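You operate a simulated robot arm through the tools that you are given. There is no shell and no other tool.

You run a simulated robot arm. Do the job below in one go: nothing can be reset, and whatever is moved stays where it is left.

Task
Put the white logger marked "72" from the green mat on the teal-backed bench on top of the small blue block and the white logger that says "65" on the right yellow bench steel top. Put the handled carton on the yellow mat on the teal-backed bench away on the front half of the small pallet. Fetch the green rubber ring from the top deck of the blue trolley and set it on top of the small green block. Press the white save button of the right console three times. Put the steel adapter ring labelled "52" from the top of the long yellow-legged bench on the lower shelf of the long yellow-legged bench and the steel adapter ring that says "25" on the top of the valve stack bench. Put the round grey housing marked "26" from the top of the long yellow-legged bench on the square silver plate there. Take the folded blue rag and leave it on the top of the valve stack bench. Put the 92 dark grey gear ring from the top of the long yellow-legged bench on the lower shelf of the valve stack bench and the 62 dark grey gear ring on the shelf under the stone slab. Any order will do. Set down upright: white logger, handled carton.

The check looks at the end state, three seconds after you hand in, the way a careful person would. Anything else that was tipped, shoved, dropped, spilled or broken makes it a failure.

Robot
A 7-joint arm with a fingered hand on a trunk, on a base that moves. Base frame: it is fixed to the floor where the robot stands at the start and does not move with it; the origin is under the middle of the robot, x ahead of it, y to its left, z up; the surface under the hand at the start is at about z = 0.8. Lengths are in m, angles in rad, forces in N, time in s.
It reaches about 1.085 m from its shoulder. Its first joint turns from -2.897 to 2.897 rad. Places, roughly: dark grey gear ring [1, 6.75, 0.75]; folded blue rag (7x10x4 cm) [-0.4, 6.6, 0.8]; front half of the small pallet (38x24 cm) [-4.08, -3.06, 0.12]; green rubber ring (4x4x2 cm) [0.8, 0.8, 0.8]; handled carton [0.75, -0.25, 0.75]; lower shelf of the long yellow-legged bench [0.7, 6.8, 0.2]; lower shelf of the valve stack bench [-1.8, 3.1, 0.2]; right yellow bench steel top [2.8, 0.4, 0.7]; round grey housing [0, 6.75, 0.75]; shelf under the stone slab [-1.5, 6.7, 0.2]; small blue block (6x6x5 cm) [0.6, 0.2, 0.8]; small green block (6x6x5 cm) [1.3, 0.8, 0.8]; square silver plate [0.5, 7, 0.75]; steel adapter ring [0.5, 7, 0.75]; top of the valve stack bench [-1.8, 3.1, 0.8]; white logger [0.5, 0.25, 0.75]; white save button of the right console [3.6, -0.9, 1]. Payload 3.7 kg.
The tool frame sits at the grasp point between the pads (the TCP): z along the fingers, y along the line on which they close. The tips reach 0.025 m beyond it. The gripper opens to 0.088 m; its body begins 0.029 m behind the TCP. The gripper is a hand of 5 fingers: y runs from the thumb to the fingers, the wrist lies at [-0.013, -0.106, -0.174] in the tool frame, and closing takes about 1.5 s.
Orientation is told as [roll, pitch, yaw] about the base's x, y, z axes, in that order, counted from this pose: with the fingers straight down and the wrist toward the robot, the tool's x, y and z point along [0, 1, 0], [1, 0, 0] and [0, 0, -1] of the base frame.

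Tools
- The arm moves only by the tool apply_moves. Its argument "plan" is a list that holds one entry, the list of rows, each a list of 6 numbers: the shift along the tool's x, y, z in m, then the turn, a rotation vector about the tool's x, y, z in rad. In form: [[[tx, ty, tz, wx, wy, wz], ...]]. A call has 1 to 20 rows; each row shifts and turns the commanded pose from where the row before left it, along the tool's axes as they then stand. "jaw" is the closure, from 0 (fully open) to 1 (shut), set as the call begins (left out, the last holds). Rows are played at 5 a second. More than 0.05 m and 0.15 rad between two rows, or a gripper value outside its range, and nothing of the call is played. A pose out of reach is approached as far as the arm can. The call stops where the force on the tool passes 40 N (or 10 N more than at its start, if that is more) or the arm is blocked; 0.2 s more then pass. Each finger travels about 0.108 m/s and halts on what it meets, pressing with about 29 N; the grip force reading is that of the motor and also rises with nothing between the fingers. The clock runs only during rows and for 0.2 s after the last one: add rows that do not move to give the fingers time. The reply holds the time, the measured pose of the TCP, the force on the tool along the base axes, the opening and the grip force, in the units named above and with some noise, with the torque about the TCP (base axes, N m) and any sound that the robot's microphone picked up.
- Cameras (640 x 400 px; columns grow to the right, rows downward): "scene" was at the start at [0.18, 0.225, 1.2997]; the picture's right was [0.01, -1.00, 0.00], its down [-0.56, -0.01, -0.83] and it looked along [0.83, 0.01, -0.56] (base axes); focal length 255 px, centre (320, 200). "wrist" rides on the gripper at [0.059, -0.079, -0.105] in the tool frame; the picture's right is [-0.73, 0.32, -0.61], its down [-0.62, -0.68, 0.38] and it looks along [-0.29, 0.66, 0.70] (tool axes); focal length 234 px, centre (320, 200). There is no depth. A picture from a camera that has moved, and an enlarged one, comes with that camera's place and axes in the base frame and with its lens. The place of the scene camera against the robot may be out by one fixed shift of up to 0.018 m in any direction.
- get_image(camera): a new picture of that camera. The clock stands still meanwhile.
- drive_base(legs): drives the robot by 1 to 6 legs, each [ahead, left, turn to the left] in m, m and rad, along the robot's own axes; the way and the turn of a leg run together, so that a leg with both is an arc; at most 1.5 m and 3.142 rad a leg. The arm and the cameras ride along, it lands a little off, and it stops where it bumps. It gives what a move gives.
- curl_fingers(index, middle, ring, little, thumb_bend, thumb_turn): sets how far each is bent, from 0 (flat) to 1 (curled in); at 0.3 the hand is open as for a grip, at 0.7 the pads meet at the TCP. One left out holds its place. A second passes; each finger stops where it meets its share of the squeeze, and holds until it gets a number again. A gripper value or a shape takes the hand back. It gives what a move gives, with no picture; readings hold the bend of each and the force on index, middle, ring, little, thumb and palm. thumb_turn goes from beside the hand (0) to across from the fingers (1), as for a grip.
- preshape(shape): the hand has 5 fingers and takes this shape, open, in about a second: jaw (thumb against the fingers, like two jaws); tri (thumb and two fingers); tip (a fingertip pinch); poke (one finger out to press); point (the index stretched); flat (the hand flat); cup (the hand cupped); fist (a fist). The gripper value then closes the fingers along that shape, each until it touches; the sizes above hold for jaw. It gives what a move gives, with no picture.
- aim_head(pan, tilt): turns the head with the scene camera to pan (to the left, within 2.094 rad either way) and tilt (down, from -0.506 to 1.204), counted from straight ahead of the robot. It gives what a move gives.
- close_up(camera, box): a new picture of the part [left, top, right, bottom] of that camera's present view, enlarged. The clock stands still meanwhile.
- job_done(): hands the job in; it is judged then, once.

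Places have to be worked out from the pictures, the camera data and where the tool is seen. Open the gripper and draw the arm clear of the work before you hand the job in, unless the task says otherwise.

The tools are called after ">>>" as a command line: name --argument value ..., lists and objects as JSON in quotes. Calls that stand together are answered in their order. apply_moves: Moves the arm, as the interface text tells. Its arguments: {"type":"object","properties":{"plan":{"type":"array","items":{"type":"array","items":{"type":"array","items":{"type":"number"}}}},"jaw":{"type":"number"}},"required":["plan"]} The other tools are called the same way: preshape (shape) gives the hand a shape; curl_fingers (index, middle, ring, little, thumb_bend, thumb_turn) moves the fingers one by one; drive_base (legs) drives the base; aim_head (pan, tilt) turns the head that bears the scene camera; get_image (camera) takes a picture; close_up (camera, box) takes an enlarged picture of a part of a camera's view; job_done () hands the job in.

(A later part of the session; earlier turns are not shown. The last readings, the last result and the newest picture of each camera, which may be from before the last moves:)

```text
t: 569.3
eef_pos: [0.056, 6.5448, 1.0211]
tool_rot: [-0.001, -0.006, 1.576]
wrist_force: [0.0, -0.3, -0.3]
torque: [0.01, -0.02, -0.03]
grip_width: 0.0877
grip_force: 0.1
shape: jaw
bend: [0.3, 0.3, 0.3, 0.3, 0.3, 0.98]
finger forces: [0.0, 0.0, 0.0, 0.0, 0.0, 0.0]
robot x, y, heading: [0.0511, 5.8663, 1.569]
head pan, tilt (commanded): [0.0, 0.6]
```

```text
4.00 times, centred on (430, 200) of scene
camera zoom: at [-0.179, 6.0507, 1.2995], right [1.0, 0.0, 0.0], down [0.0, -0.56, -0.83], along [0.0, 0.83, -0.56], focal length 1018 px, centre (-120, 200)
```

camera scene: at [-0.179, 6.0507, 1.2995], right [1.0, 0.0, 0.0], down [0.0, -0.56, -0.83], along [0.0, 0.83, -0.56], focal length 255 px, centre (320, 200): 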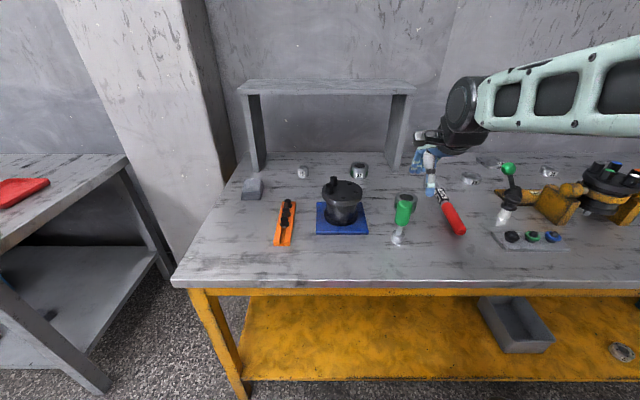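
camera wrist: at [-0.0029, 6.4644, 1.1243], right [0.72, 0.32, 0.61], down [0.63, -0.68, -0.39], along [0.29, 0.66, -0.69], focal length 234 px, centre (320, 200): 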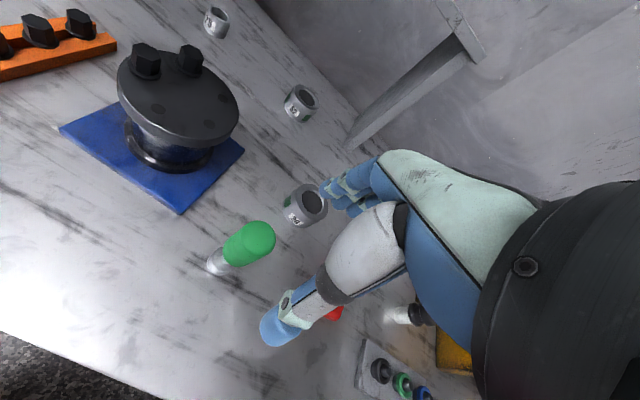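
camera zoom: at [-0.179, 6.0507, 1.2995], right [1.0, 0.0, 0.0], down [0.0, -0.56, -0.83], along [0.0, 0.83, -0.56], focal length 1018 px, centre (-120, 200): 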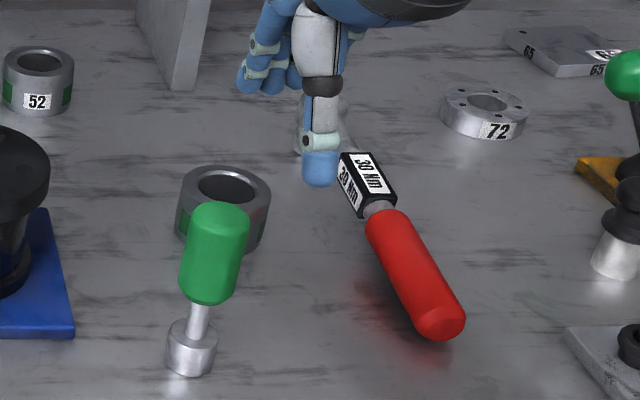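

Housing 26 is centred near [0.102, 6.713]; the green stamp stands in front of it, so I come in with the wrist to the right (yaw ≈ 2.8). I take the tri shape, turn, and move above it.

>>> preshape --shape "tri"

>>> apply_moves --plan '[[[0, 0, -0.02, 0, 0, -0.136], [0, 0, 0, 0, 0, -0.136], [0, 0, 0, 0, 0, -0.136], [0, 0, 0, 0, 0, -0.136], [0, 0, 0, 0, 0, -0.136], [0, 0, 0, 0, 0, -0.136], [0, 0, 0, 0, 0, -0.136], [0, 0, 0, 0, 0, -0.136], [0, 0, 0, 0, 0, -0.136], [-0.043, 0.0035, 0, 0, 0, 0], [-0.043, 0.0035, 0, 0, 0, 0], [-0.043, 0.0035, 0, 0, 0, 0], [-0.043, 0.0035, 0, 0, 0, 0], [0, 0, 0, 0, 0, 0]]]'

>>> get_image --camera "wrist"

>>> get_image --camera "scene"

```text
t: 570.2
eef_pos: [0.0545, 6.544, 1.0199]
tool_rot: [0.001, -0.006, 1.578]
wrist_force: [-0.6, -0.6, 0.6]
torque: [-0.01, -0.05, -0.01]
grip_width: 0.0877
grip_force: 0.0
shape: tri
bend: [0.3, 0.3, 0.99, 0.99, 0.3, 0.98]
finger forces: [0.1, 0.0, 0.0, 0.0, 0.1, 0.0]
robot x, y, heading: [0.0546, 5.8635, 1.573]
head pan, tilt (commanded): [0.0, 0.6]
```

```text
t: 573.2
eef_pos: [0.0983, 6.7116, 1.0426]
tool_rot: [-0.003, -0.004, 2.801]
wrist_force: [0.5, 1.1, 0.9]
torque: [0.01, 0.0, -0.02]
grip_width: 0.0878
grip_force: 0.1
shape: tri
bend: [0.3, 0.3, 0.99, 0.99, 0.3, 0.98]
finger forces: [0.1, 0.0, 0.0, 0.1, 0.0, 0.0]
robot x, y, heading: [0.0521, 5.8608, 1.572]
head pan, tilt (commanded): [0.0, 0.6]
```

```text
taken
camera wrist: at [0.1544, 6.6286, 1.1454], right [-0.06, 0.79, 0.61], down [0.85, 0.36, -0.38], along [-0.52, 0.5, -0.69], focal length 234 px, centre (320, 200)
```

wrist: 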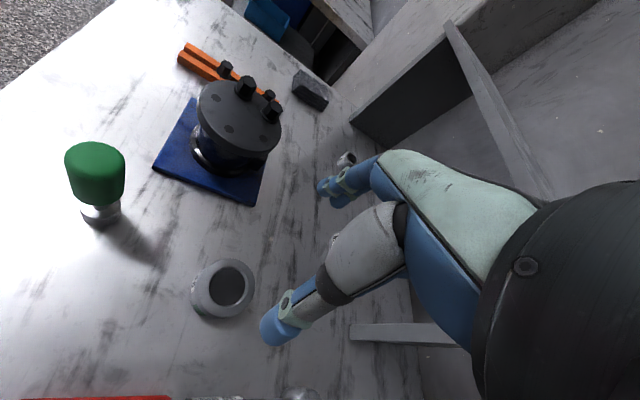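

```text
taken
camera scene: at [-0.179, 6.0506, 1.2995], right [1.0, 0.0, 0.0], down [0.0, -0.56, -0.83], along [0.0, 0.83, -0.56], focal length 255 px, centre (320, 200)
```

scene: 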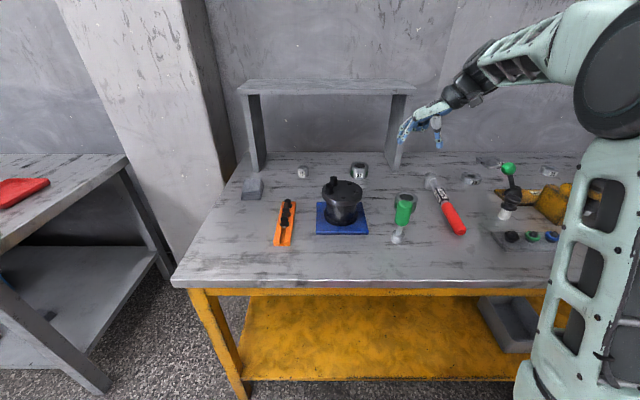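

>>> apply_moves --plan '[[[-0.0059, -0.0016, 0.03, 0, 0, 0], [0, 0, 0.04, 0, 0, 0], [0, 0, 0.04, 0, 0, 0], [0, 0, 0, 0, 0, 0]]]'

>>> close_up --camera "wrist" --box '[180, 170, 360, 350]'

>>> close_up --camera "scene" --box '[370, 100, 490, 250]'

```text
t: 574.2
eef_pos: [0.1033, 6.7163, 0.9305]
tool_rot: [-0.005, -0.003, 2.801]
wrist_force: [0.3, 0.6, 0.4]
torque: [-0.02, -0.02, 0.0]
grip_width: 0.0879
grip_force: 0.0
shape: tri
bend: [0.3, 0.3, 0.99, 0.99, 0.3, 0.98]
finger forces: [0.1, 0.0, 0.0, 0.0, 0.0, 0.0]
robot x, y, heading: [0.0556, 5.8643, 1.572]
head pan, tilt (commanded): [0.0, 0.6]
```

```text
2.22 times, centred on (270, 260) of wrist
camera zoom: at [0.1575, 6.6338, 1.0347], right [-0.06, 0.79, 0.61], down [0.85, 0.36, -0.38], along [-0.52, 0.5, -0.69], focal length 520 px, centre (431, 67)
```

zoom: 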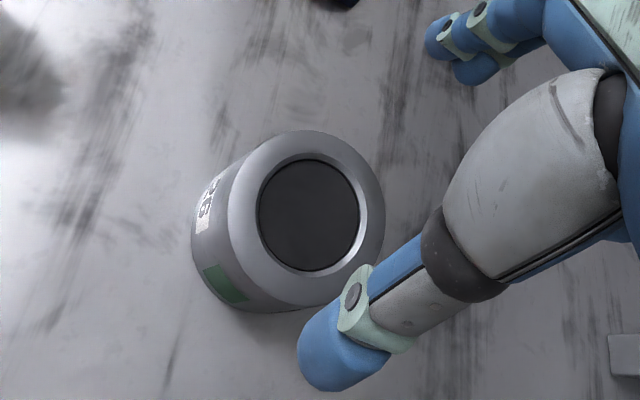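

```text
2.67 times, centred on (430, 175) of scene
camera zoom: at [-0.179, 6.0507, 1.2995], right [1.0, 0.0, 0.0], down [0.0, -0.56, -0.83], along [0.0, 0.83, -0.56], focal length 679 px, centre (27, 267)
```

zoom: 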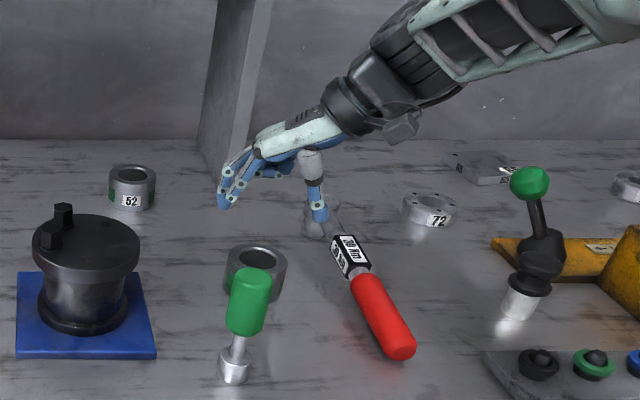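

Housing 26 is centred at [0.105, 6.717], directly under the grip. I lower to z ≈ 0.84.

>>> apply_moves --plan '[[[-0.0015, -0.0018, 0.03, 0, 0, 0], [0, 0, 0.03, 0, 0, 0], [0, 0, 0.02, 0, 0, 0], [0, 0, 0.01, 0, 0, 0], [0, 0, 0, 0, 0, 0]]]'

>>> get_image --camera "wrist"

>>> close_up --camera "scene" --box '[370, 100, 490, 250]'

```text
t: 575.4
eef_pos: [0.1043, 6.7178, 0.8415]
tool_rot: [-0.005, -0.002, 2.802]
wrist_force: [-0.4, -0.3, 1.1]
torque: [0.03, 0.07, 0.02]
grip_width: 0.0876
grip_force: 0.0
shape: tri
bend: [0.29, 0.3, 0.99, 0.99, 0.3, 0.98]
finger forces: [1.2, 0.0, 0.0, 0.1, 0.1, 0.0]
robot x, y, heading: [0.057, 5.8652, 1.569]
head pan, tilt (commanded): [0.0, 0.6]
```

```text
taken
camera wrist: at [0.1599, 6.6355, 0.9451], right [-0.06, 0.79, 0.61], down [0.85, 0.36, -0.38], along [-0.52, 0.5, -0.69], focal length 234 px, centre (320, 200)
```

wrist: 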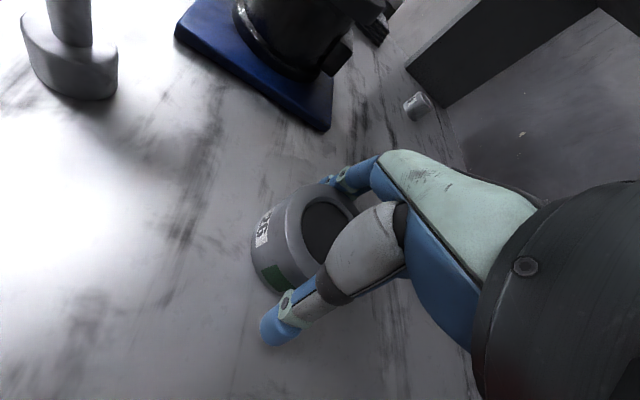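

```text
2.67 times, centred on (430, 175) of scene
camera zoom: at [-0.1791, 6.0507, 1.2995], right [1.0, 0.0, 0.0], down [0.0, -0.56, -0.83], along [0.0, 0.83, -0.56], focal length 679 px, centre (27, 267)
```

zoom: 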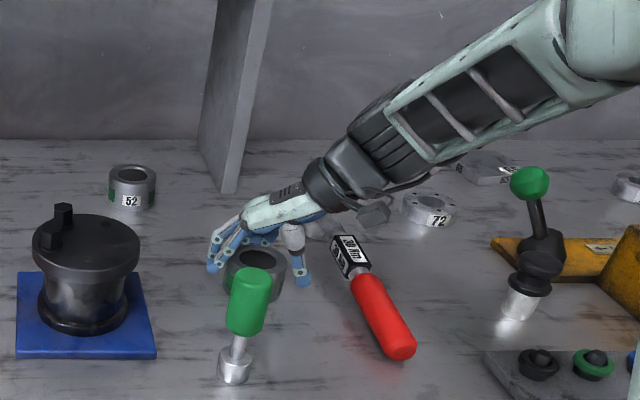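

The index finger just touches the housing's side; it is straddled. I close the grip.

>>> apply_moves --plan '[[[0, 0, 0, 0, 0, 0], [0, 0, 0, 0, 0, 0], [0, 0, 0, 0, 0, 0], [0, 0, 0, 0, 0, 0], [0, 0, 0, 0, 0, 0], [0, 0, 0, 0, 0, 0], [0, 0, 0, 0, 0, 0]]]' --jaw 1

>>> get_image --camera "wrist"

```text
t: 577.0
eef_pos: [0.1059, 6.7175, 0.8421]
tool_rot: [-0.004, -0.001, 2.802]
wrist_force: [-1.9, 0.3, 3.2]
torque: [-0.04, -0.1, 0.0]
grip_width: 0.0637
grip_force: 29.0
shape: tri
bend: [0.33, 0.36, 1.0, 1.0, 0.63, 1.0]
finger forces: [19.0, 12.3, 0.0, 0.1, 29.4, 0.1]
robot x, y, heading: [0.0544, 5.8646, 1.572]
head pan, tilt (commanded): [0.0, 0.6]
```

```text
taken
camera wrist: at [0.16, 6.6354, 0.9453], right [-0.06, 0.79, 0.61], down [0.85, 0.36, -0.38], along [-0.52, 0.5, -0.69], focal length 234 px, centre (320, 200)
```

wrist: 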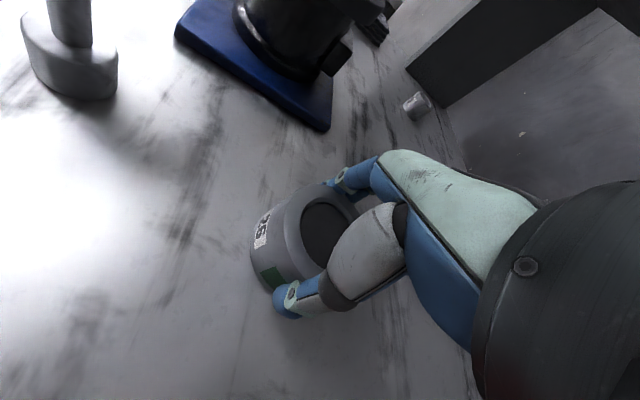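

Gripped at 6.4 cm. I lift it slowly and check it stays level.

>>> apply_moves --plan '[[[0, 0, -0.01, 0, 0, 0], [0, 0, -0.02, 0, 0, 0], [0, 0, -0.04, 0, 0, 0], [0, 0, -0.05, 0, 0, 0], [0, 0, -0.05, 0, 0, 0], [0, 0, 0, 0, 0, 0]]]'

>>> get_image --camera "wrist"

>>> close_up --camera "scene" --box '[370, 80, 510, 250]'

```text
t: 578.4
eef_pos: [0.1055, 6.716, 1.0122]
tool_rot: [-0.004, -0.001, 2.801]
wrist_force: [0.7, 0.9, -3.9]
torque: [0.0, -0.01, -0.01]
grip_width: 0.0636
grip_force: 29.4
shape: tri
bend: [0.33, 0.36, 1.0, 1.0, 0.63, 1.0]
finger forces: [18.1, 12.2, 0.0, 0.1, 30.5, 0.1]
robot x, y, heading: [0.0528, 5.8681, 1.571]
head pan, tilt (commanded): [0.0, 0.6]
```

```text
taken
camera wrist: at [0.1604, 6.6343, 1.1159], right [-0.06, 0.79, 0.61], down [0.85, 0.36, -0.38], along [-0.52, 0.5, -0.69], focal length 234 px, centre (320, 200)
```

wrist: 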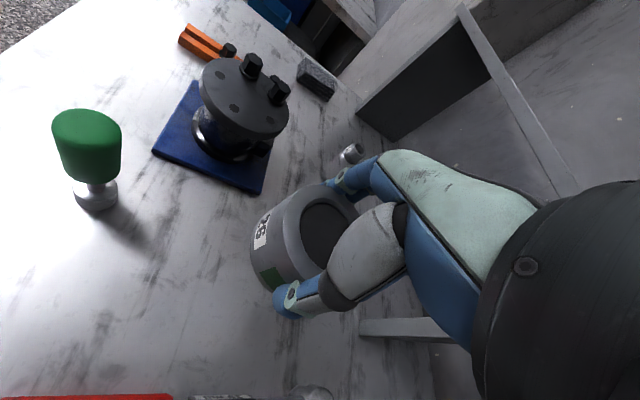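

```text
2.35 times, centred on (440, 165) of scene
camera zoom: at [-0.179, 6.0509, 1.2995], right [1.0, 0.0, 0.0], down [0.0, -0.57, -0.82], along [0.0, 0.82, -0.57], focal length 599 px, centre (38, 282)
```

zoom: 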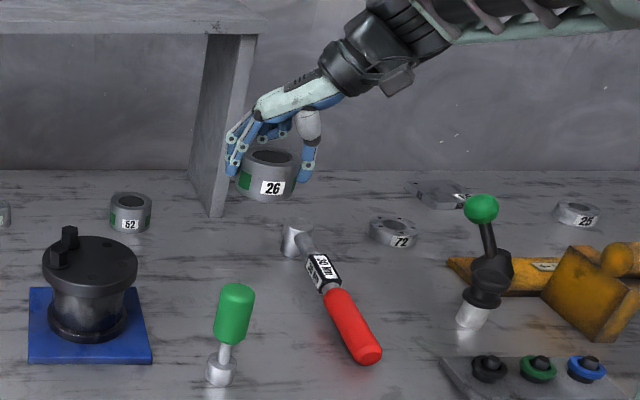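

Housing 26 hangs level. I raise it a bit more and shift the base right so it is in line with the silver plate.

>>> apply_moves --plan '[[[0, 0, -0.045, 0, 0, 0], [0, 0, -0.02, 0, 0, 0], [0, 0, 0, 0, 0, 0]]]'

>>> drive_base --legs '[[0.05, -0.46, 0]]'

>>> get_image --camera "wrist"

>>> get_image --camera "scene"

```text
t: 579.2
eef_pos: [0.1056, 6.7171, 1.076]
tool_rot: [-0.004, -0.002, 2.8]
wrist_force: [0.4, -0.5, -3.5]
torque: [0.01, -0.02, 0.0]
grip_width: 0.0636
grip_force: 29.0
shape: tri
bend: [0.33, 0.36, 1.0, 1.0, 0.63, 1.0]
finger forces: [18.1, 12.2, 0.0, 0.0, 30.6, 0.0]
robot x, y, heading: [0.0546, 5.8652, 1.571]
head pan, tilt (commanded): [0.0, 0.6]
```

```text
t: 582.0
eef_pos: [0.5676, 6.7661, 1.0763]
tool_rot: [-0.007, -0.001, 2.799]
wrist_force: [0.1, -0.3, -4.1]
torque: [0.01, 0.0, 0.02]
grip_width: 0.0636
grip_force: 29.0
shape: tri
bend: [0.33, 0.36, 1.0, 1.0, 0.63, 1.0]
finger forces: [18.2, 12.3, 0.0, 0.0, 30.6, 0.1]
robot x, y, heading: [0.515, 5.9111, 1.576]
head pan, tilt (commanded): [0.0, 0.6]
```

```text
taken
camera wrist: at [0.6218, 6.6841, 1.1801], right [-0.06, 0.79, 0.61], down [0.85, 0.36, -0.38], along [-0.52, 0.5, -0.69], focal length 234 px, centre (320, 200)
```

wrist: 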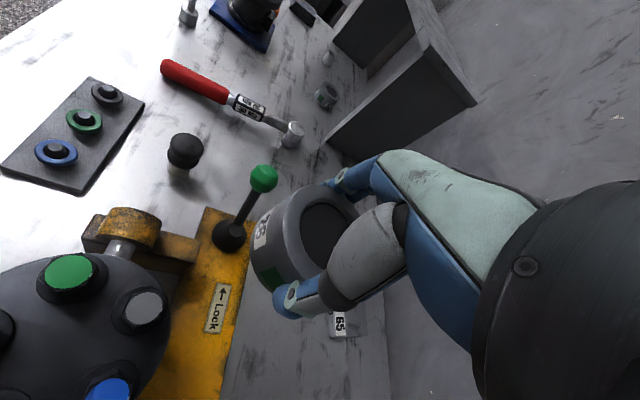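

```text
taken
camera scene: at [0.2822, 6.1012, 1.2995], right [1.0, 0.0, 0.0], down [0.0, -0.57, -0.82], along [0.0, 0.82, -0.57], focal length 255 px, centre (320, 200)
```

scene: 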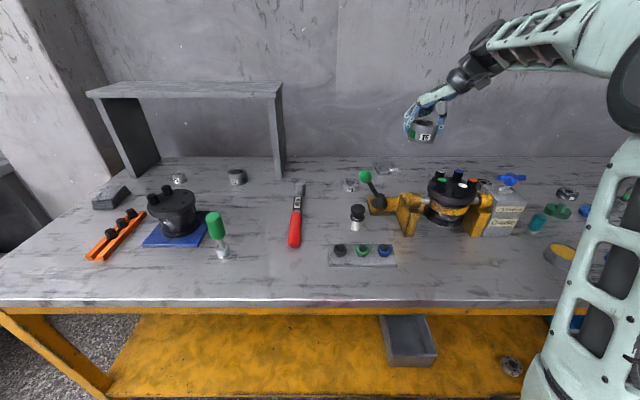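

I zoom in on the silver plate for its exact position and edges.

>>> close_up --camera "scene" --box '[340, 140, 450, 215]'

>>> close_up --camera "wrist" --box '[250, 240, 410, 380]'

```text
5.33 times, centred on (395, 178) of scene
camera zoom: at [0.2822, 6.1012, 1.2995], right [1.0, 0.0, 0.0], down [0.0, -0.57, -0.82], along [0.0, 0.82, -0.57], focal length 1358 px, centre (-80, 320)
```

zoom: 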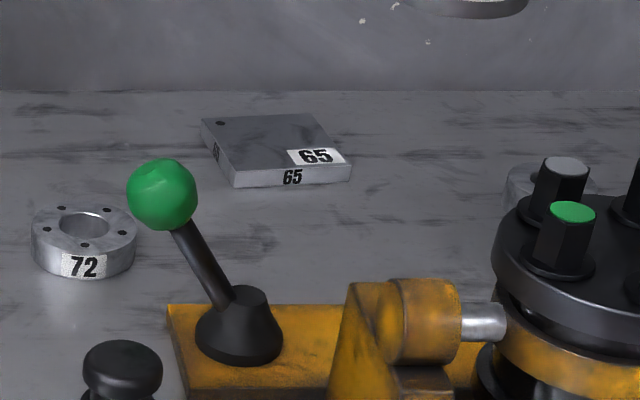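

```text
2.86 times, centred on (330, 310) of wrist
camera zoom: at [0.6218, 6.6841, 1.1801], right [-0.06, 0.79, 0.61], down [0.85, 0.36, -0.38], along [-0.52, 0.5, -0.69], focal length 669 px, centre (291, -114)
```

zoom: 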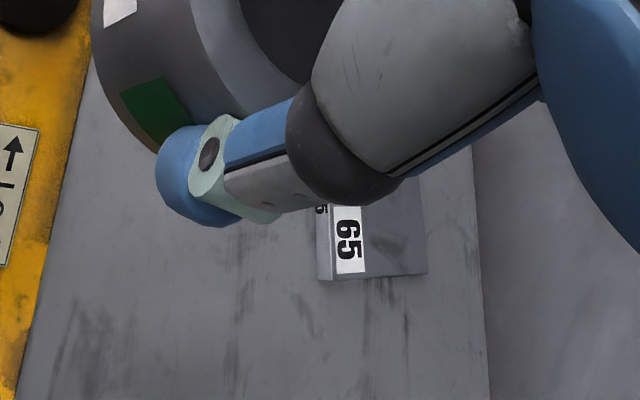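

Part of the plate is hidden behind the thumb. I shift the hand 10 cm to the right for a clear view of it.

>>> apply_moves --plan '[[[-0.0167, -0.0471, 0, 0, 0, 0], [-0.0167, -0.0471, 0, 0, 0, 0], [0, 0, 0, 0, 0, 0]]]'

>>> get_image --camera "wrist"

```text
t: 582.8
eef_pos: [0.6667, 6.7656, 1.076]
tool_rot: [-0.004, -0.002, 2.8]
wrist_force: [0.4, -0.1, -3.4]
torque: [-0.02, 0.0, -0.03]
grip_width: 0.0637
grip_force: 28.7
shape: tri
bend: [0.33, 0.36, 1.0, 1.0, 0.62, 1.0]
finger forces: [18.4, 12.4, 0.0, 0.0, 31.2, 0.0]
robot x, y, heading: [0.5145, 5.9153, 1.574]
head pan, tilt (commanded): [0.0, 0.6]
```

```text
taken
camera wrist: at [0.7214, 6.6834, 1.1797], right [-0.06, 0.79, 0.61], down [0.85, 0.36, -0.38], along [-0.52, 0.5, -0.69], focal length 234 px, centre (320, 200)
```

wrist: 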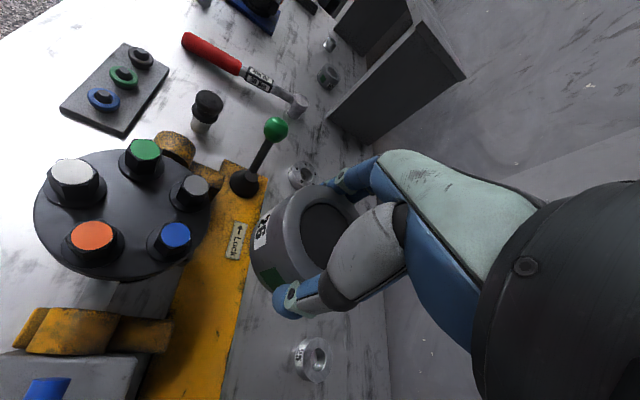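

>>> apply_moves --plan '[[[0.0157, 0.044, 0, 0, 0, 0], [0.0157, 0.044, 0, 0, 0, 0], [0.0157, 0.044, 0, 0, 0, 0], [0.0157, 0.044, 0, 0, 0, 0], [0, 0, 0, 0, 0, 0]]]'

>>> get_image --camera "wrist"

>>> close_up --camera "wrist" --box '[290, 290, 430, 400]'

```text
t: 584.0
eef_pos: [0.4784, 6.7652, 1.0759]
tool_rot: [-0.003, -0.001, 2.8]
wrist_force: [-0.4, 0.2, -3.4]
torque: [-0.02, -0.01, 0.01]
grip_width: 0.0636
grip_force: 28.7
shape: tri
bend: [0.33, 0.36, 1.0, 1.0, 0.62, 1.0]
finger forces: [18.4, 12.4, 0.0, 0.0, 31.0, 0.0]
robot x, y, heading: [0.5154, 5.9147, 1.568]
head pan, tilt (commanded): [0.0, 0.6]
```

```text
taken
camera wrist: at [0.5332, 6.6836, 1.1799], right [-0.06, 0.79, 0.61], down [0.85, 0.36, -0.38], along [-0.52, 0.5, -0.69], focal length 234 px, centre (320, 200)
```

wrist: 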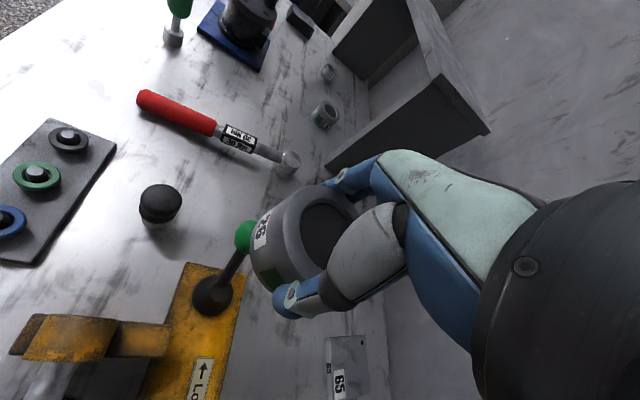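

```text
3.64 times, centred on (360, 345) of wrist
camera zoom: at [0.5332, 6.6836, 1.1799], right [-0.06, 0.79, 0.61], down [0.85, 0.36, -0.38], along [-0.52, 0.5, -0.69], focal length 852 px, centre (174, -327)
```

zoom: 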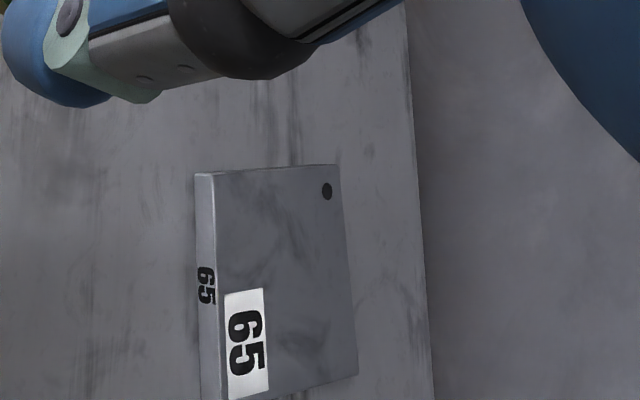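

The plate is about 8.5 cm square, centred at [0.561, 7.038]. I move the housing over it and lower to a few centimetres above.

>>> apply_moves --plan '[[[-0.0416, 0.0023, 0, 0, 0, 0], [-0.0416, 0.0023, 0, 0, 0, 0], [-0.0416, 0.0023, 0, 0, 0, 0], [-0.0416, 0.0023, 0, 0, 0, 0], [-0.0416, 0.0023, 0, 0, 0, 0], [-0.0416, 0.0023, 0, 0, 0, 0], [-0.0416, 0.0023, 0, 0, 0, 0], [0, 0, 0.05, 0, 0, 0], [0, 0, 0.05, 0, 0, 0], [0, 0, 0.04, 0, 0, 0], [0, 0, 0, 0, 0, 0]]]'

>>> get_image --camera "wrist"

>>> close_up --camera "scene" --box '[330, 90, 470, 215]'

```text
t: 586.4
eef_pos: [0.5521, 6.9783, 0.916]
tool_rot: [-0.003, -0.002, 2.8]
wrist_force: [-0.6, 1.2, -3.5]
torque: [-0.01, -0.02, -0.02]
grip_width: 0.0637
grip_force: 28.4
shape: tri
bend: [0.34, 0.36, 1.0, 1.0, 0.63, 1.0]
finger forces: [16.9, 12.7, 0.0, 0.0, 30.3, 0.0]
out of reach, approached as far as the arm can: row 6, 7
robot x, y, heading: [0.5125, 5.9148, 1.578]
head pan, tilt (commanded): [0.0, 0.6]
```

```text
taken
camera wrist: at [0.606, 6.8961, 1.0203], right [-0.06, 0.79, 0.61], down [0.85, 0.36, -0.38], along [-0.52, 0.5, -0.69], focal length 234 px, centre (320, 200)
```

wrist: 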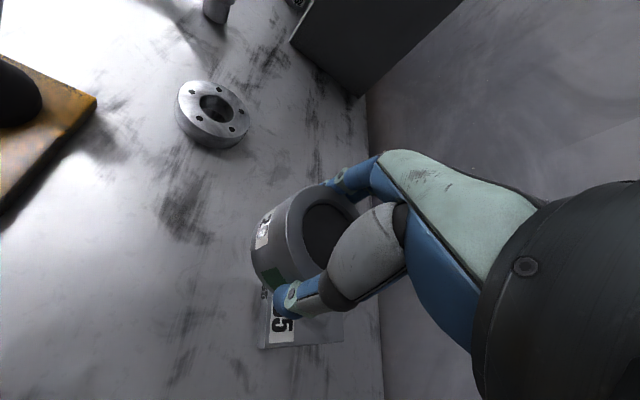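

```text
3.20 times, centred on (400, 152) of scene
camera zoom: at [0.2822, 6.1012, 1.2995], right [1.0, 0.0, 0.0], down [0.0, -0.57, -0.82], along [0.0, 0.82, -0.57], focal length 815 px, centre (64, 352)
```

zoom: 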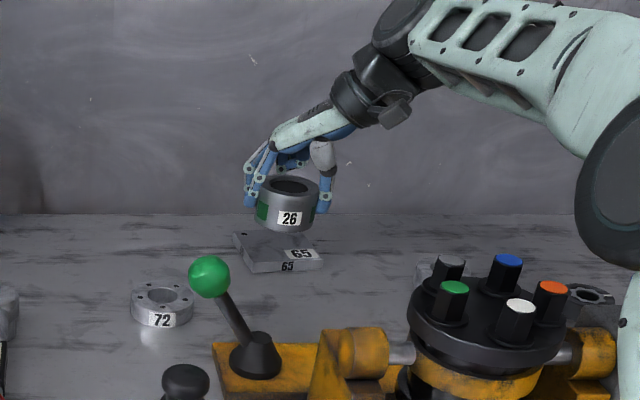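

>>> apply_moves --plan '[[[-0.033, 0.007, 0, 0, 0, 0], [-0.033, 0.007, 0, 0, 0, 0], [0, 0, 0, 0, 0, 0]]]'

>>> get_image --camera "wrist"

>>> close_up --camera "scene" --box '[350, 110, 450, 195]'

```text
t: 587.4
eef_pos: [0.6752, 7.0126, 0.9346]
tool_rot: [-0.058, -0.002, 2.725]
wrist_force: [0.5, 1.1, -4.4]
torque: [-0.03, 0.0, 0.0]
grip_width: 0.0641
grip_force: 28.7
shape: tri
bend: [0.35, 0.37, 1.0, 1.0, 0.62, 1.0]
finger forces: [18.2, 13.2, 0.0, 0.0, 31.6, 0.1]
out of reach, approached as far as the arm can: row 2
robot x, y, heading: [0.5587, 5.9048, 1.509]
head pan, tilt (commanded): [0.0, 0.6]
stopped in row 3: the arm was blocked; the commanded pose is now the measured one
```

```text
taken
camera wrist: at [0.7216, 6.9213, 1.0351], right [-0.02, 0.76, 0.65], down [0.88, 0.32, -0.35], along [-0.47, 0.57, -0.68], focal length 234 px, centre (320, 200)
```

wrist: 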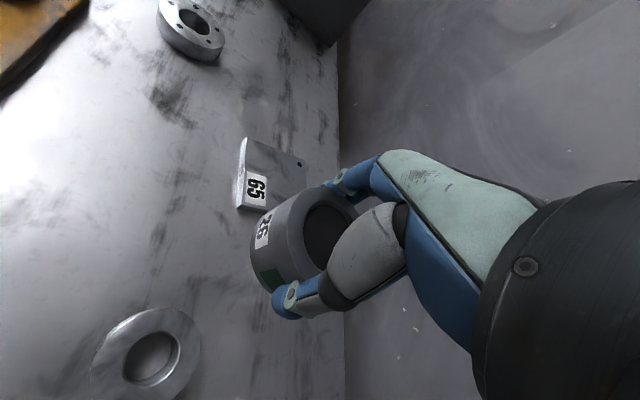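

```text
4.71 times, centred on (400, 152) of scene
camera zoom: at [0.3359, 6.0806, 1.3054], right [1.0, -0.06, 0.0], down [-0.03, -0.55, -0.84], along [0.05, 0.83, -0.55], focal length 1198 px, centre (-56, 424)
```

zoom: 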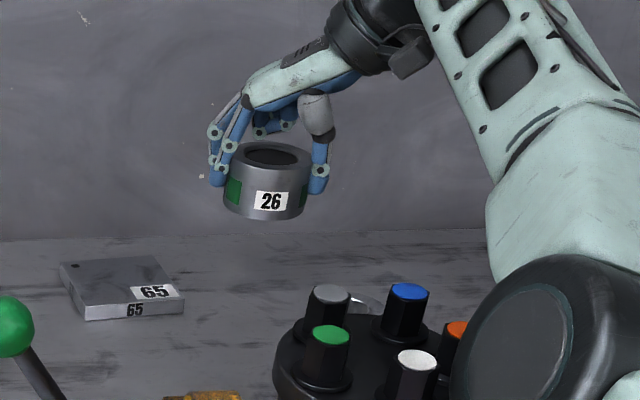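

The arm went into an odd configuration, got blocked, and the base turned slightly. I stop and look carefully before any further motion.

>>> get_image --camera "scene"

>>> close_up --camera "scene" --box '[380, 160, 640, 330]'

```text
taken
camera scene: at [0.3359, 6.0806, 1.3054], right [1.0, -0.06, 0.0], down [-0.03, -0.55, -0.84], along [0.05, 0.83, -0.55], focal length 255 px, centre (320, 200)
```

scene: 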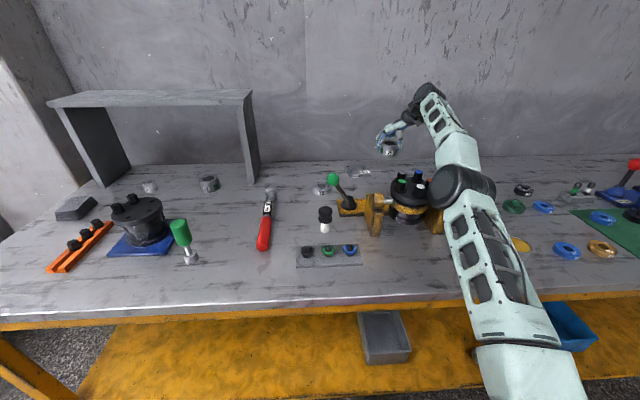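

```text
2.35 times, centred on (510, 245) of scene
camera zoom: at [0.3359, 6.0806, 1.3054], right [1.0, -0.06, 0.0], down [-0.03, -0.55, -0.84], along [0.05, 0.83, -0.55], focal length 599 px, centre (-127, 94)
```

zoom: 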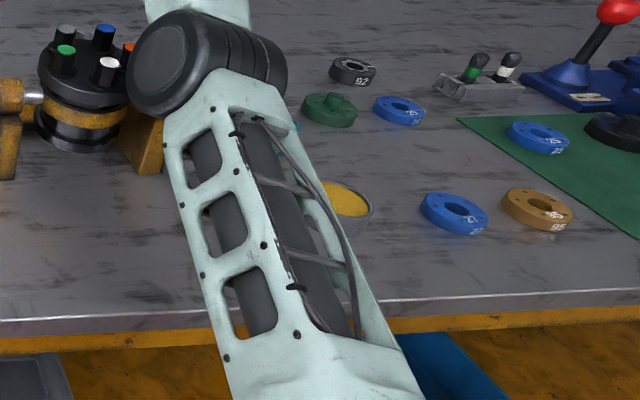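

The elbow has dropped low beside the valve and cradle as the arm stretched straight. I reverse gently: pull the hand back and up in small steps so the elbow rises.

>>> apply_moves --plan '[[[0.0137, -0.006, -0.01, 0, 0, 0], [0.0137, -0.006, -0.01, 0, 0, 0], [0, 0, 0, 0, 0, 0]]]'

>>> get_image --camera "scene"

```text
t: 588.2
eef_pos: [0.68, 7.0028, 0.9151]
tool_rot: [-0.008, 0.01, 2.731]
wrist_force: [0.3, -0.4, -3.4]
torque: [0.01, 0.0, -0.01]
grip_width: 0.0643
grip_force: 28.9
shape: tri
bend: [0.35, 0.37, 1.0, 1.0, 0.62, 1.0]
finger forces: [17.2, 13.6, 0.0, 0.1, 30.9, 0.1]
robot x, y, heading: [0.5659, 5.9098, 1.503]
head pan, tilt (commanded): [0.0, 0.6]
```

```text
taken
camera scene: at [0.3415, 6.1101, 1.2995], right [1.0, -0.07, 0.0], down [-0.04, -0.56, -0.82], along [0.05, 0.82, -0.57], focal length 255 px, centre (320, 200)
```

scene: 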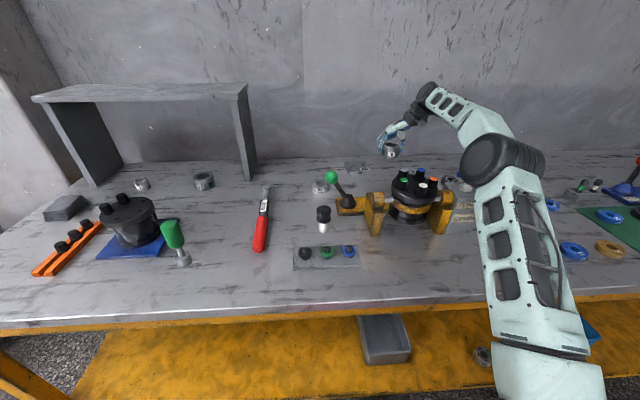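

The elbow came free and is higher now. I zoom to check that the valve and cradle stand as before.

>>> close_up --camera "scene" --box '[320, 130, 500, 250]'

>>> get_image --camera "wrist"

```text
3.33 times, centred on (410, 190) of scene
camera zoom: at [0.3415, 6.1101, 1.2995], right [1.0, -0.07, 0.0], down [-0.04, -0.56, -0.82], along [0.05, 0.82, -0.57], focal length 849 px, centre (20, 233)
```

zoom: 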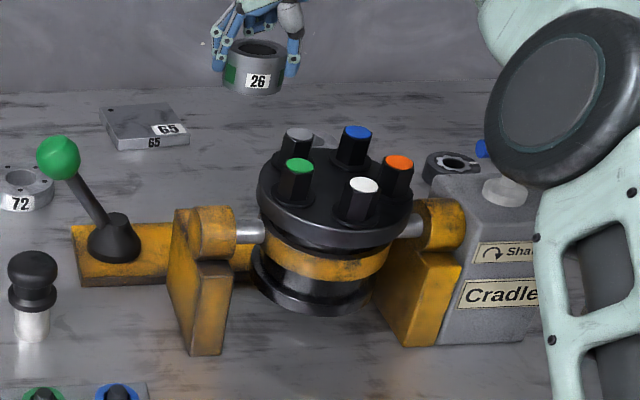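

```text
taken
camera wrist: at [0.7268, 6.9158, 1.0204], right [-0.01, 0.79, 0.61], down [0.88, 0.3, -0.37], along [-0.48, 0.53, -0.7], focal length 234 px, centre (320, 200)
```

wrist: 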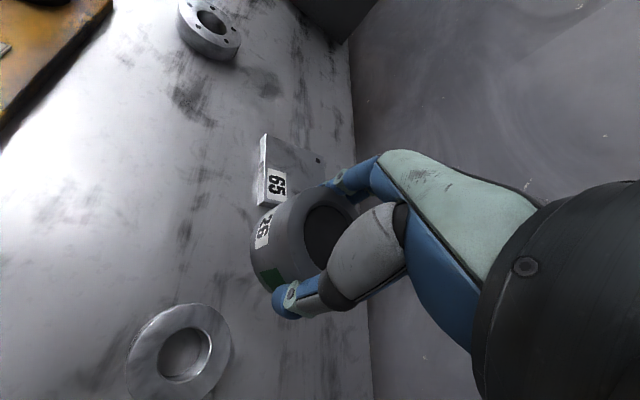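

The valve, cradle, plate and rings are all where they were. I retreat the housing back and up to a safe height, then fix the base heading.

>>> apply_moves --plan '[[[0.03, 0.004, -0.012, 0, 0, 0], [0.03, 0.004, -0.012, 0, 0, 0], [0.03, 0.004, -0.012, 0, 0, 0], [0.026, 0.003, -0.015, 0, 0, 0], [0, 0, 0, 0, 0, 0]]]'

>>> get_image --camera "scene"

```text
t: 589.4
eef_pos: [0.6181, 6.8995, 0.9666]
tool_rot: [-0.011, 0.009, 2.731]
wrist_force: [0.4, 0.3, -3.2]
torque: [-0.01, 0.03, 0.0]
grip_width: 0.0639
grip_force: 29.1
shape: tri
bend: [0.35, 0.37, 1.0, 1.0, 0.62, 1.0]
finger forces: [17.0, 13.6, 0.1, 0.0, 30.8, 0.0]
robot x, y, heading: [0.561, 5.9082, 1.504]
head pan, tilt (commanded): [0.0, 0.6]
```

```text
taken
camera scene: at [0.3406, 6.109, 1.2995], right [1.0, -0.06, 0.0], down [-0.04, -0.56, -0.82], along [0.05, 0.82, -0.57], focal length 255 px, centre (320, 200)
```

scene: 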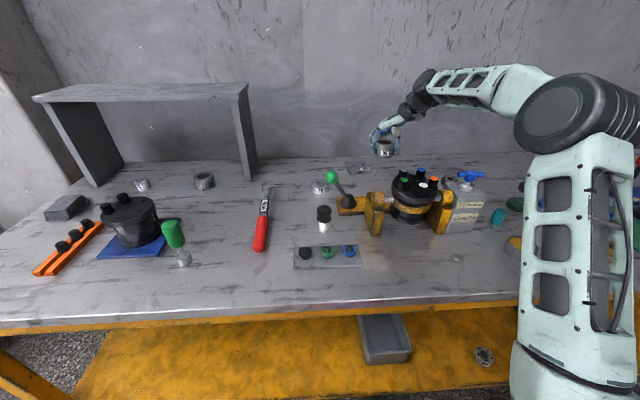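

Everything is intact and the elbow is high again. I raise the housing, then re-align the base closer and squarely in front of the plate.

>>> apply_moves --plan '[[[0, 0, -0.045, 0, 0, 0], [0, 0, -0.045, 0, 0, 0], [0.0367, -0.016, 0, 0, 0, 0], [0.0367, -0.016, 0, 0, 0, 0], [0, 0, 0, 0, 0, 0]]]'

>>> drive_base --legs '[[0.05, 0.092, 0.066]]'

>>> get_image --camera "scene"

```text
t: 590.6
eef_pos: [0.6163, 6.8182, 1.0566]
tool_rot: [-0.012, 0.01, 2.735]
wrist_force: [-0.1, -0.2, -4.1]
torque: [0.0, 0.0, -0.03]
grip_width: 0.064
grip_force: 28.4
shape: tri
bend: [0.35, 0.37, 1.0, 1.0, 0.62, 1.0]
finger forces: [16.9, 13.3, 0.1, 0.0, 30.5, 0.0]
robot x, y, heading: [0.5624, 5.9092, 1.507]
head pan, tilt (commanded): [0.0, 0.6]
```

```text
t: 591.7
eef_pos: [0.4656, 6.873, 1.0567]
tool_rot: [-0.011, 0.01, 2.798]
wrist_force: [0.5, 0.2, -3.1]
torque: [-0.01, 0.0, 0.0]
grip_width: 0.0641
grip_force: 28.6
shape: tri
bend: [0.35, 0.37, 1.0, 1.0, 0.62, 1.0]
finger forces: [17.0, 13.3, 0.0, 0.0, 30.4, 0.0]
robot x, y, heading: [0.4729, 5.9619, 1.573]
head pan, tilt (commanded): [0.0, 0.6]
```

```text
taken
camera scene: at [0.2372, 6.1477, 1.2995], right [1.0, 0.0, 0.0], down [0.0, -0.57, -0.82], along [0.0, 0.82, -0.57], focal length 255 px, centre (320, 200)
```

scene: 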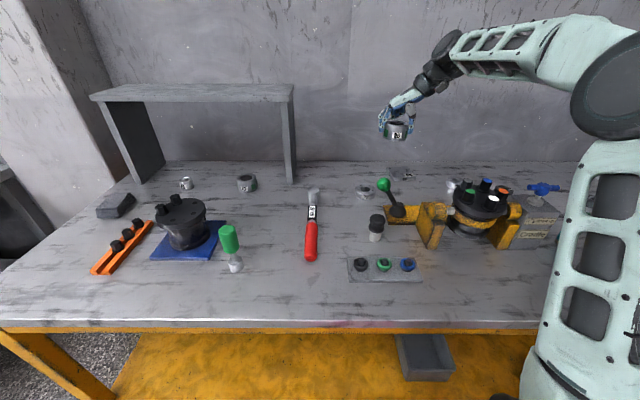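

Aligned at heading 1.573. I turn the hand to yaw 1.9 (shorter reach), then move over the plate.

>>> apply_moves --plan '[[[0, 0, 0, 0, 0, 0.13], [0, 0, 0, 0, 0, 0.13], [0, 0, 0, 0, 0, 0.13], [0, 0, 0, 0, 0, 0.13], [0, 0, 0, 0, 0, 0.13], [0, 0, 0, 0, 0, 0.13], [0, 0, 0, 0, 0, 0.118], [0, 0, 0.03, 0, 0, 0], [-0.0302, 0.0256, 0.005, 0, 0, 0], [-0.0302, 0.0256, 0.005, 0, 0, 0], [-0.0302, 0.0256, 0.005, 0, 0, 0], [0, 0, 0, 0, 0, 0]]]'

>>> get_image --camera "wrist"

>>> get_image --camera "scene"

```text
t: 594.3
eef_pos: [0.5277, 6.9749, 1.0119]
tool_rot: [-0.014, -0.003, 1.901]
wrist_force: [1.1, 0.6, -3.3]
torque: [0.0, -0.01, 0.03]
grip_width: 0.0639
grip_force: 28.8
shape: tri
bend: [0.35, 0.37, 1.0, 1.0, 0.62, 1.0]
finger forces: [16.7, 13.3, 0.0, 0.0, 30.0, 0.0]
robot x, y, heading: [0.4741, 5.9565, 1.573]
head pan, tilt (commanded): [0.0, 0.6]
```

```text
taken
camera wrist: at [0.4959, 6.8805, 1.1162], right [0.57, 0.54, 0.62], down [0.82, -0.44, -0.38], along [0.07, 0.72, -0.69], focal length 234 px, centre (320, 200)
```

wrist: 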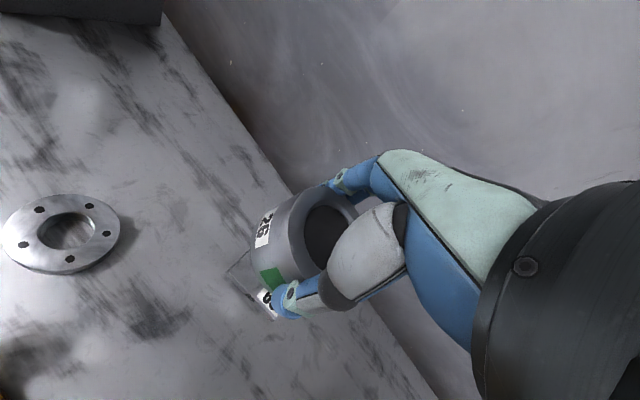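

```text
taken
camera scene: at [0.2372, 6.1476, 1.2995], right [1.0, 0.0, 0.0], down [0.0, -0.57, -0.82], along [0.0, 0.82, -0.57], focal length 255 px, centre (320, 200)
```

scene: 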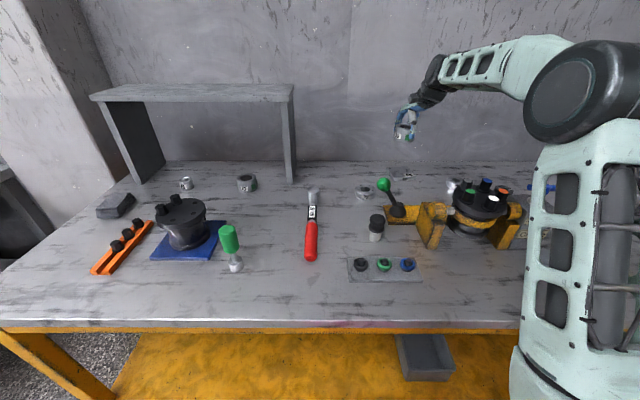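

The arm is in its normal elbow-high posture. I finish moving over the plate and lower to about 4 cm above it.

>>> apply_moves --plan '[[[-0.0296, 0.0258, 0.02, 0, 0, 0], [-0.0296, 0.0258, 0.02, 0, 0, 0], [0, 0, 0.035, 0, 0, 0], [0, 0, 0.035, 0, 0, 0], [0, 0, 0, 0, 0, 0]]]'

>>> get_image --camera "wrist"

>>> close_up --camera "scene" --box '[370, 100, 490, 210]'

```text
t: 595.5
eef_pos: [0.5673, 7.0438, 0.9022]
tool_rot: [-0.014, -0.002, 1.902]
wrist_force: [-0.7, 0.5, -3.7]
torque: [0.04, -0.02, 0.0]
grip_width: 0.0642
grip_force: 29.3
shape: tri
bend: [0.35, 0.37, 1.0, 1.0, 0.62, 1.0]
finger forces: [16.6, 13.3, 0.0, 0.0, 29.8, 0.0]
robot x, y, heading: [0.4711, 5.9625, 1.573]
head pan, tilt (commanded): [0.0, 0.6]
```

```text
taken
camera wrist: at [0.5356, 6.9498, 1.0069], right [0.57, 0.54, 0.62], down [0.82, -0.44, -0.38], along [0.07, 0.72, -0.69], focal length 234 px, centre (320, 200)
```

wrist: 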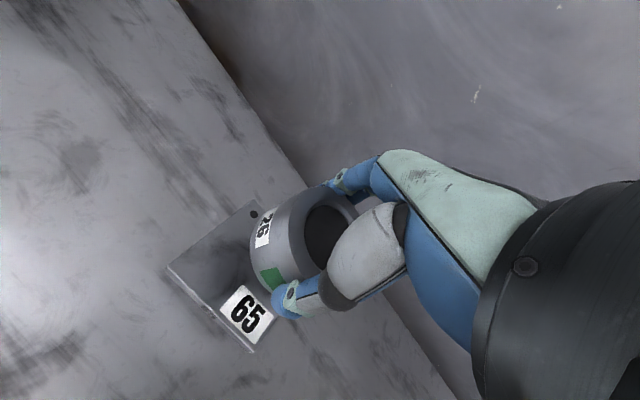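

```text
3.64 times, centred on (430, 155) of scene
camera zoom: at [0.2373, 6.1477, 1.2995], right [1.0, 0.0, 0.0], down [0.0, -0.57, -0.82], along [0.0, 0.82, -0.57], focal length 926 px, centre (-80, 364)
```

zoom: 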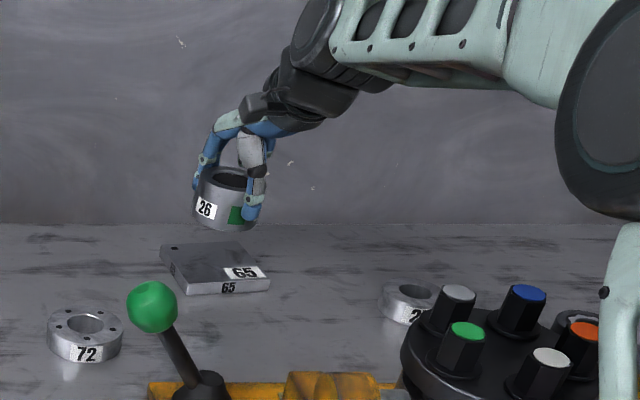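

The housing is over the plate within a few millimetres. I lower gently until it rests.

>>> apply_moves --plan '[[[0.0013, -0.0038, 0.02, 0, 0, 0], [0, 0, 0.01, 0, 0, 0], [0, 0, 0.004, 0, 0, 0], [0, 0, 0.003, 0, 0, 0], [0, 0, 0, 0, 0, 0]]]'

>>> get_image --camera "wrist"

>>> close_up --camera "scene" --box '[370, 100, 490, 210]'

```text
t: 596.7
eef_pos: [0.5684, 7.0419, 0.8667]
tool_rot: [-0.014, -0.002, 1.9]
wrist_force: [-0.8, -0.5, -3.7]
torque: [-0.06, 0.02, -0.02]
grip_width: 0.0639
grip_force: 29.2
shape: tri
bend: [0.35, 0.37, 1.0, 1.0, 0.62, 1.0]
finger forces: [16.5, 13.3, 0.1, 0.1, 29.8, 0.1]
robot x, y, heading: [0.4726, 5.965, 1.567]
head pan, tilt (commanded): [0.0, 0.6]
```

```text
taken
camera wrist: at [0.5368, 6.9461, 0.9698], right [0.57, 0.54, 0.62], down [0.82, -0.44, -0.38], along [0.07, 0.72, -0.69], focal length 234 px, centre (320, 200)
```

wrist: 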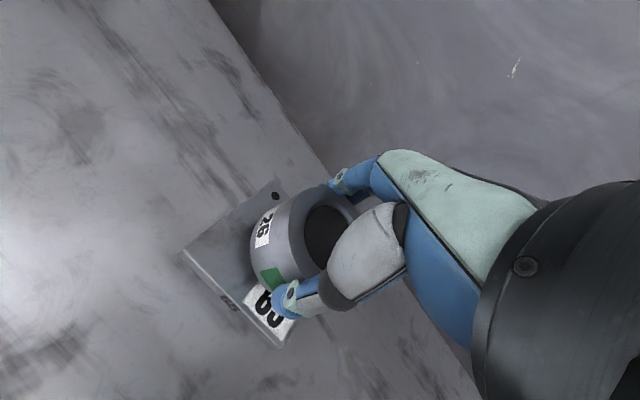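

```text
3.64 times, centred on (430, 155) of scene
camera zoom: at [0.2373, 6.1478, 1.2995], right [1.0, 0.0, 0.0], down [0.0, -0.57, -0.82], along [0.0, 0.82, -0.57], focal length 926 px, centre (-80, 364)
```

zoom: 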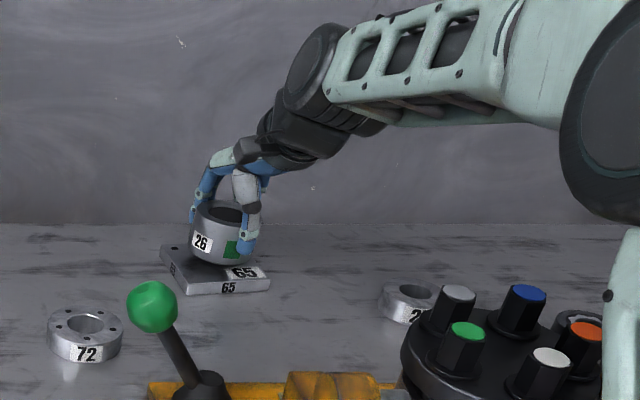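

>>> apply_moves --plan '[[[0, 0, 0.003, 0, 0, 0], [0, 0, 0.002, 0, 0, 0], [0, 0, 0.002, 0, 0, 0], [0, 0, 0, 0, 0, 0]]]'

```text
t: 597.7
eef_pos: [0.5683, 7.0396, 0.859]
tool_rot: [-0.013, -0.001, 1.901]
wrist_force: [-0.7, 0.4, -3.5]
torque: [0.03, 0.01, -0.01]
grip_width: 0.0638
grip_force: 29.2
shape: tri
bend: [0.35, 0.37, 1.0, 1.0, 0.62, 1.0]
finger forces: [16.5, 13.3, 0.0, 0.0, 29.7, 0.0]
robot x, y, heading: [0.4738, 5.9609, 1.574]
head pan, tilt (commanded): [0.0, 0.6]
```

>>> apply_moves --plan '[[[0, 0, 0.002, 0, 0, 0], [0, 0, 0.002, 0, 0, 0], [0, 0, 0.002, 0, 0, 0], [0, 0, 0, 0, 0, 0]]]'

```text
t: 598.7
eef_pos: [0.568, 7.0401, 0.8559]
tool_rot: [-0.014, -0.004, 1.901]
wrist_force: [-3.1, 1.6, 10.8]
torque: [-0.3, -0.2, -0.04]
grip_width: 0.0637
grip_force: 29.1
shape: tri
bend: [0.35, 0.37, 1.0, 1.0, 0.62, 1.0]
finger forces: [20.5, 14.0, 0.0, 0.1, 30.0, 0.1]
robot x, y, heading: [0.4722, 5.9601, 1.571]
head pan, tilt (commanded): [0.0, 0.6]
```

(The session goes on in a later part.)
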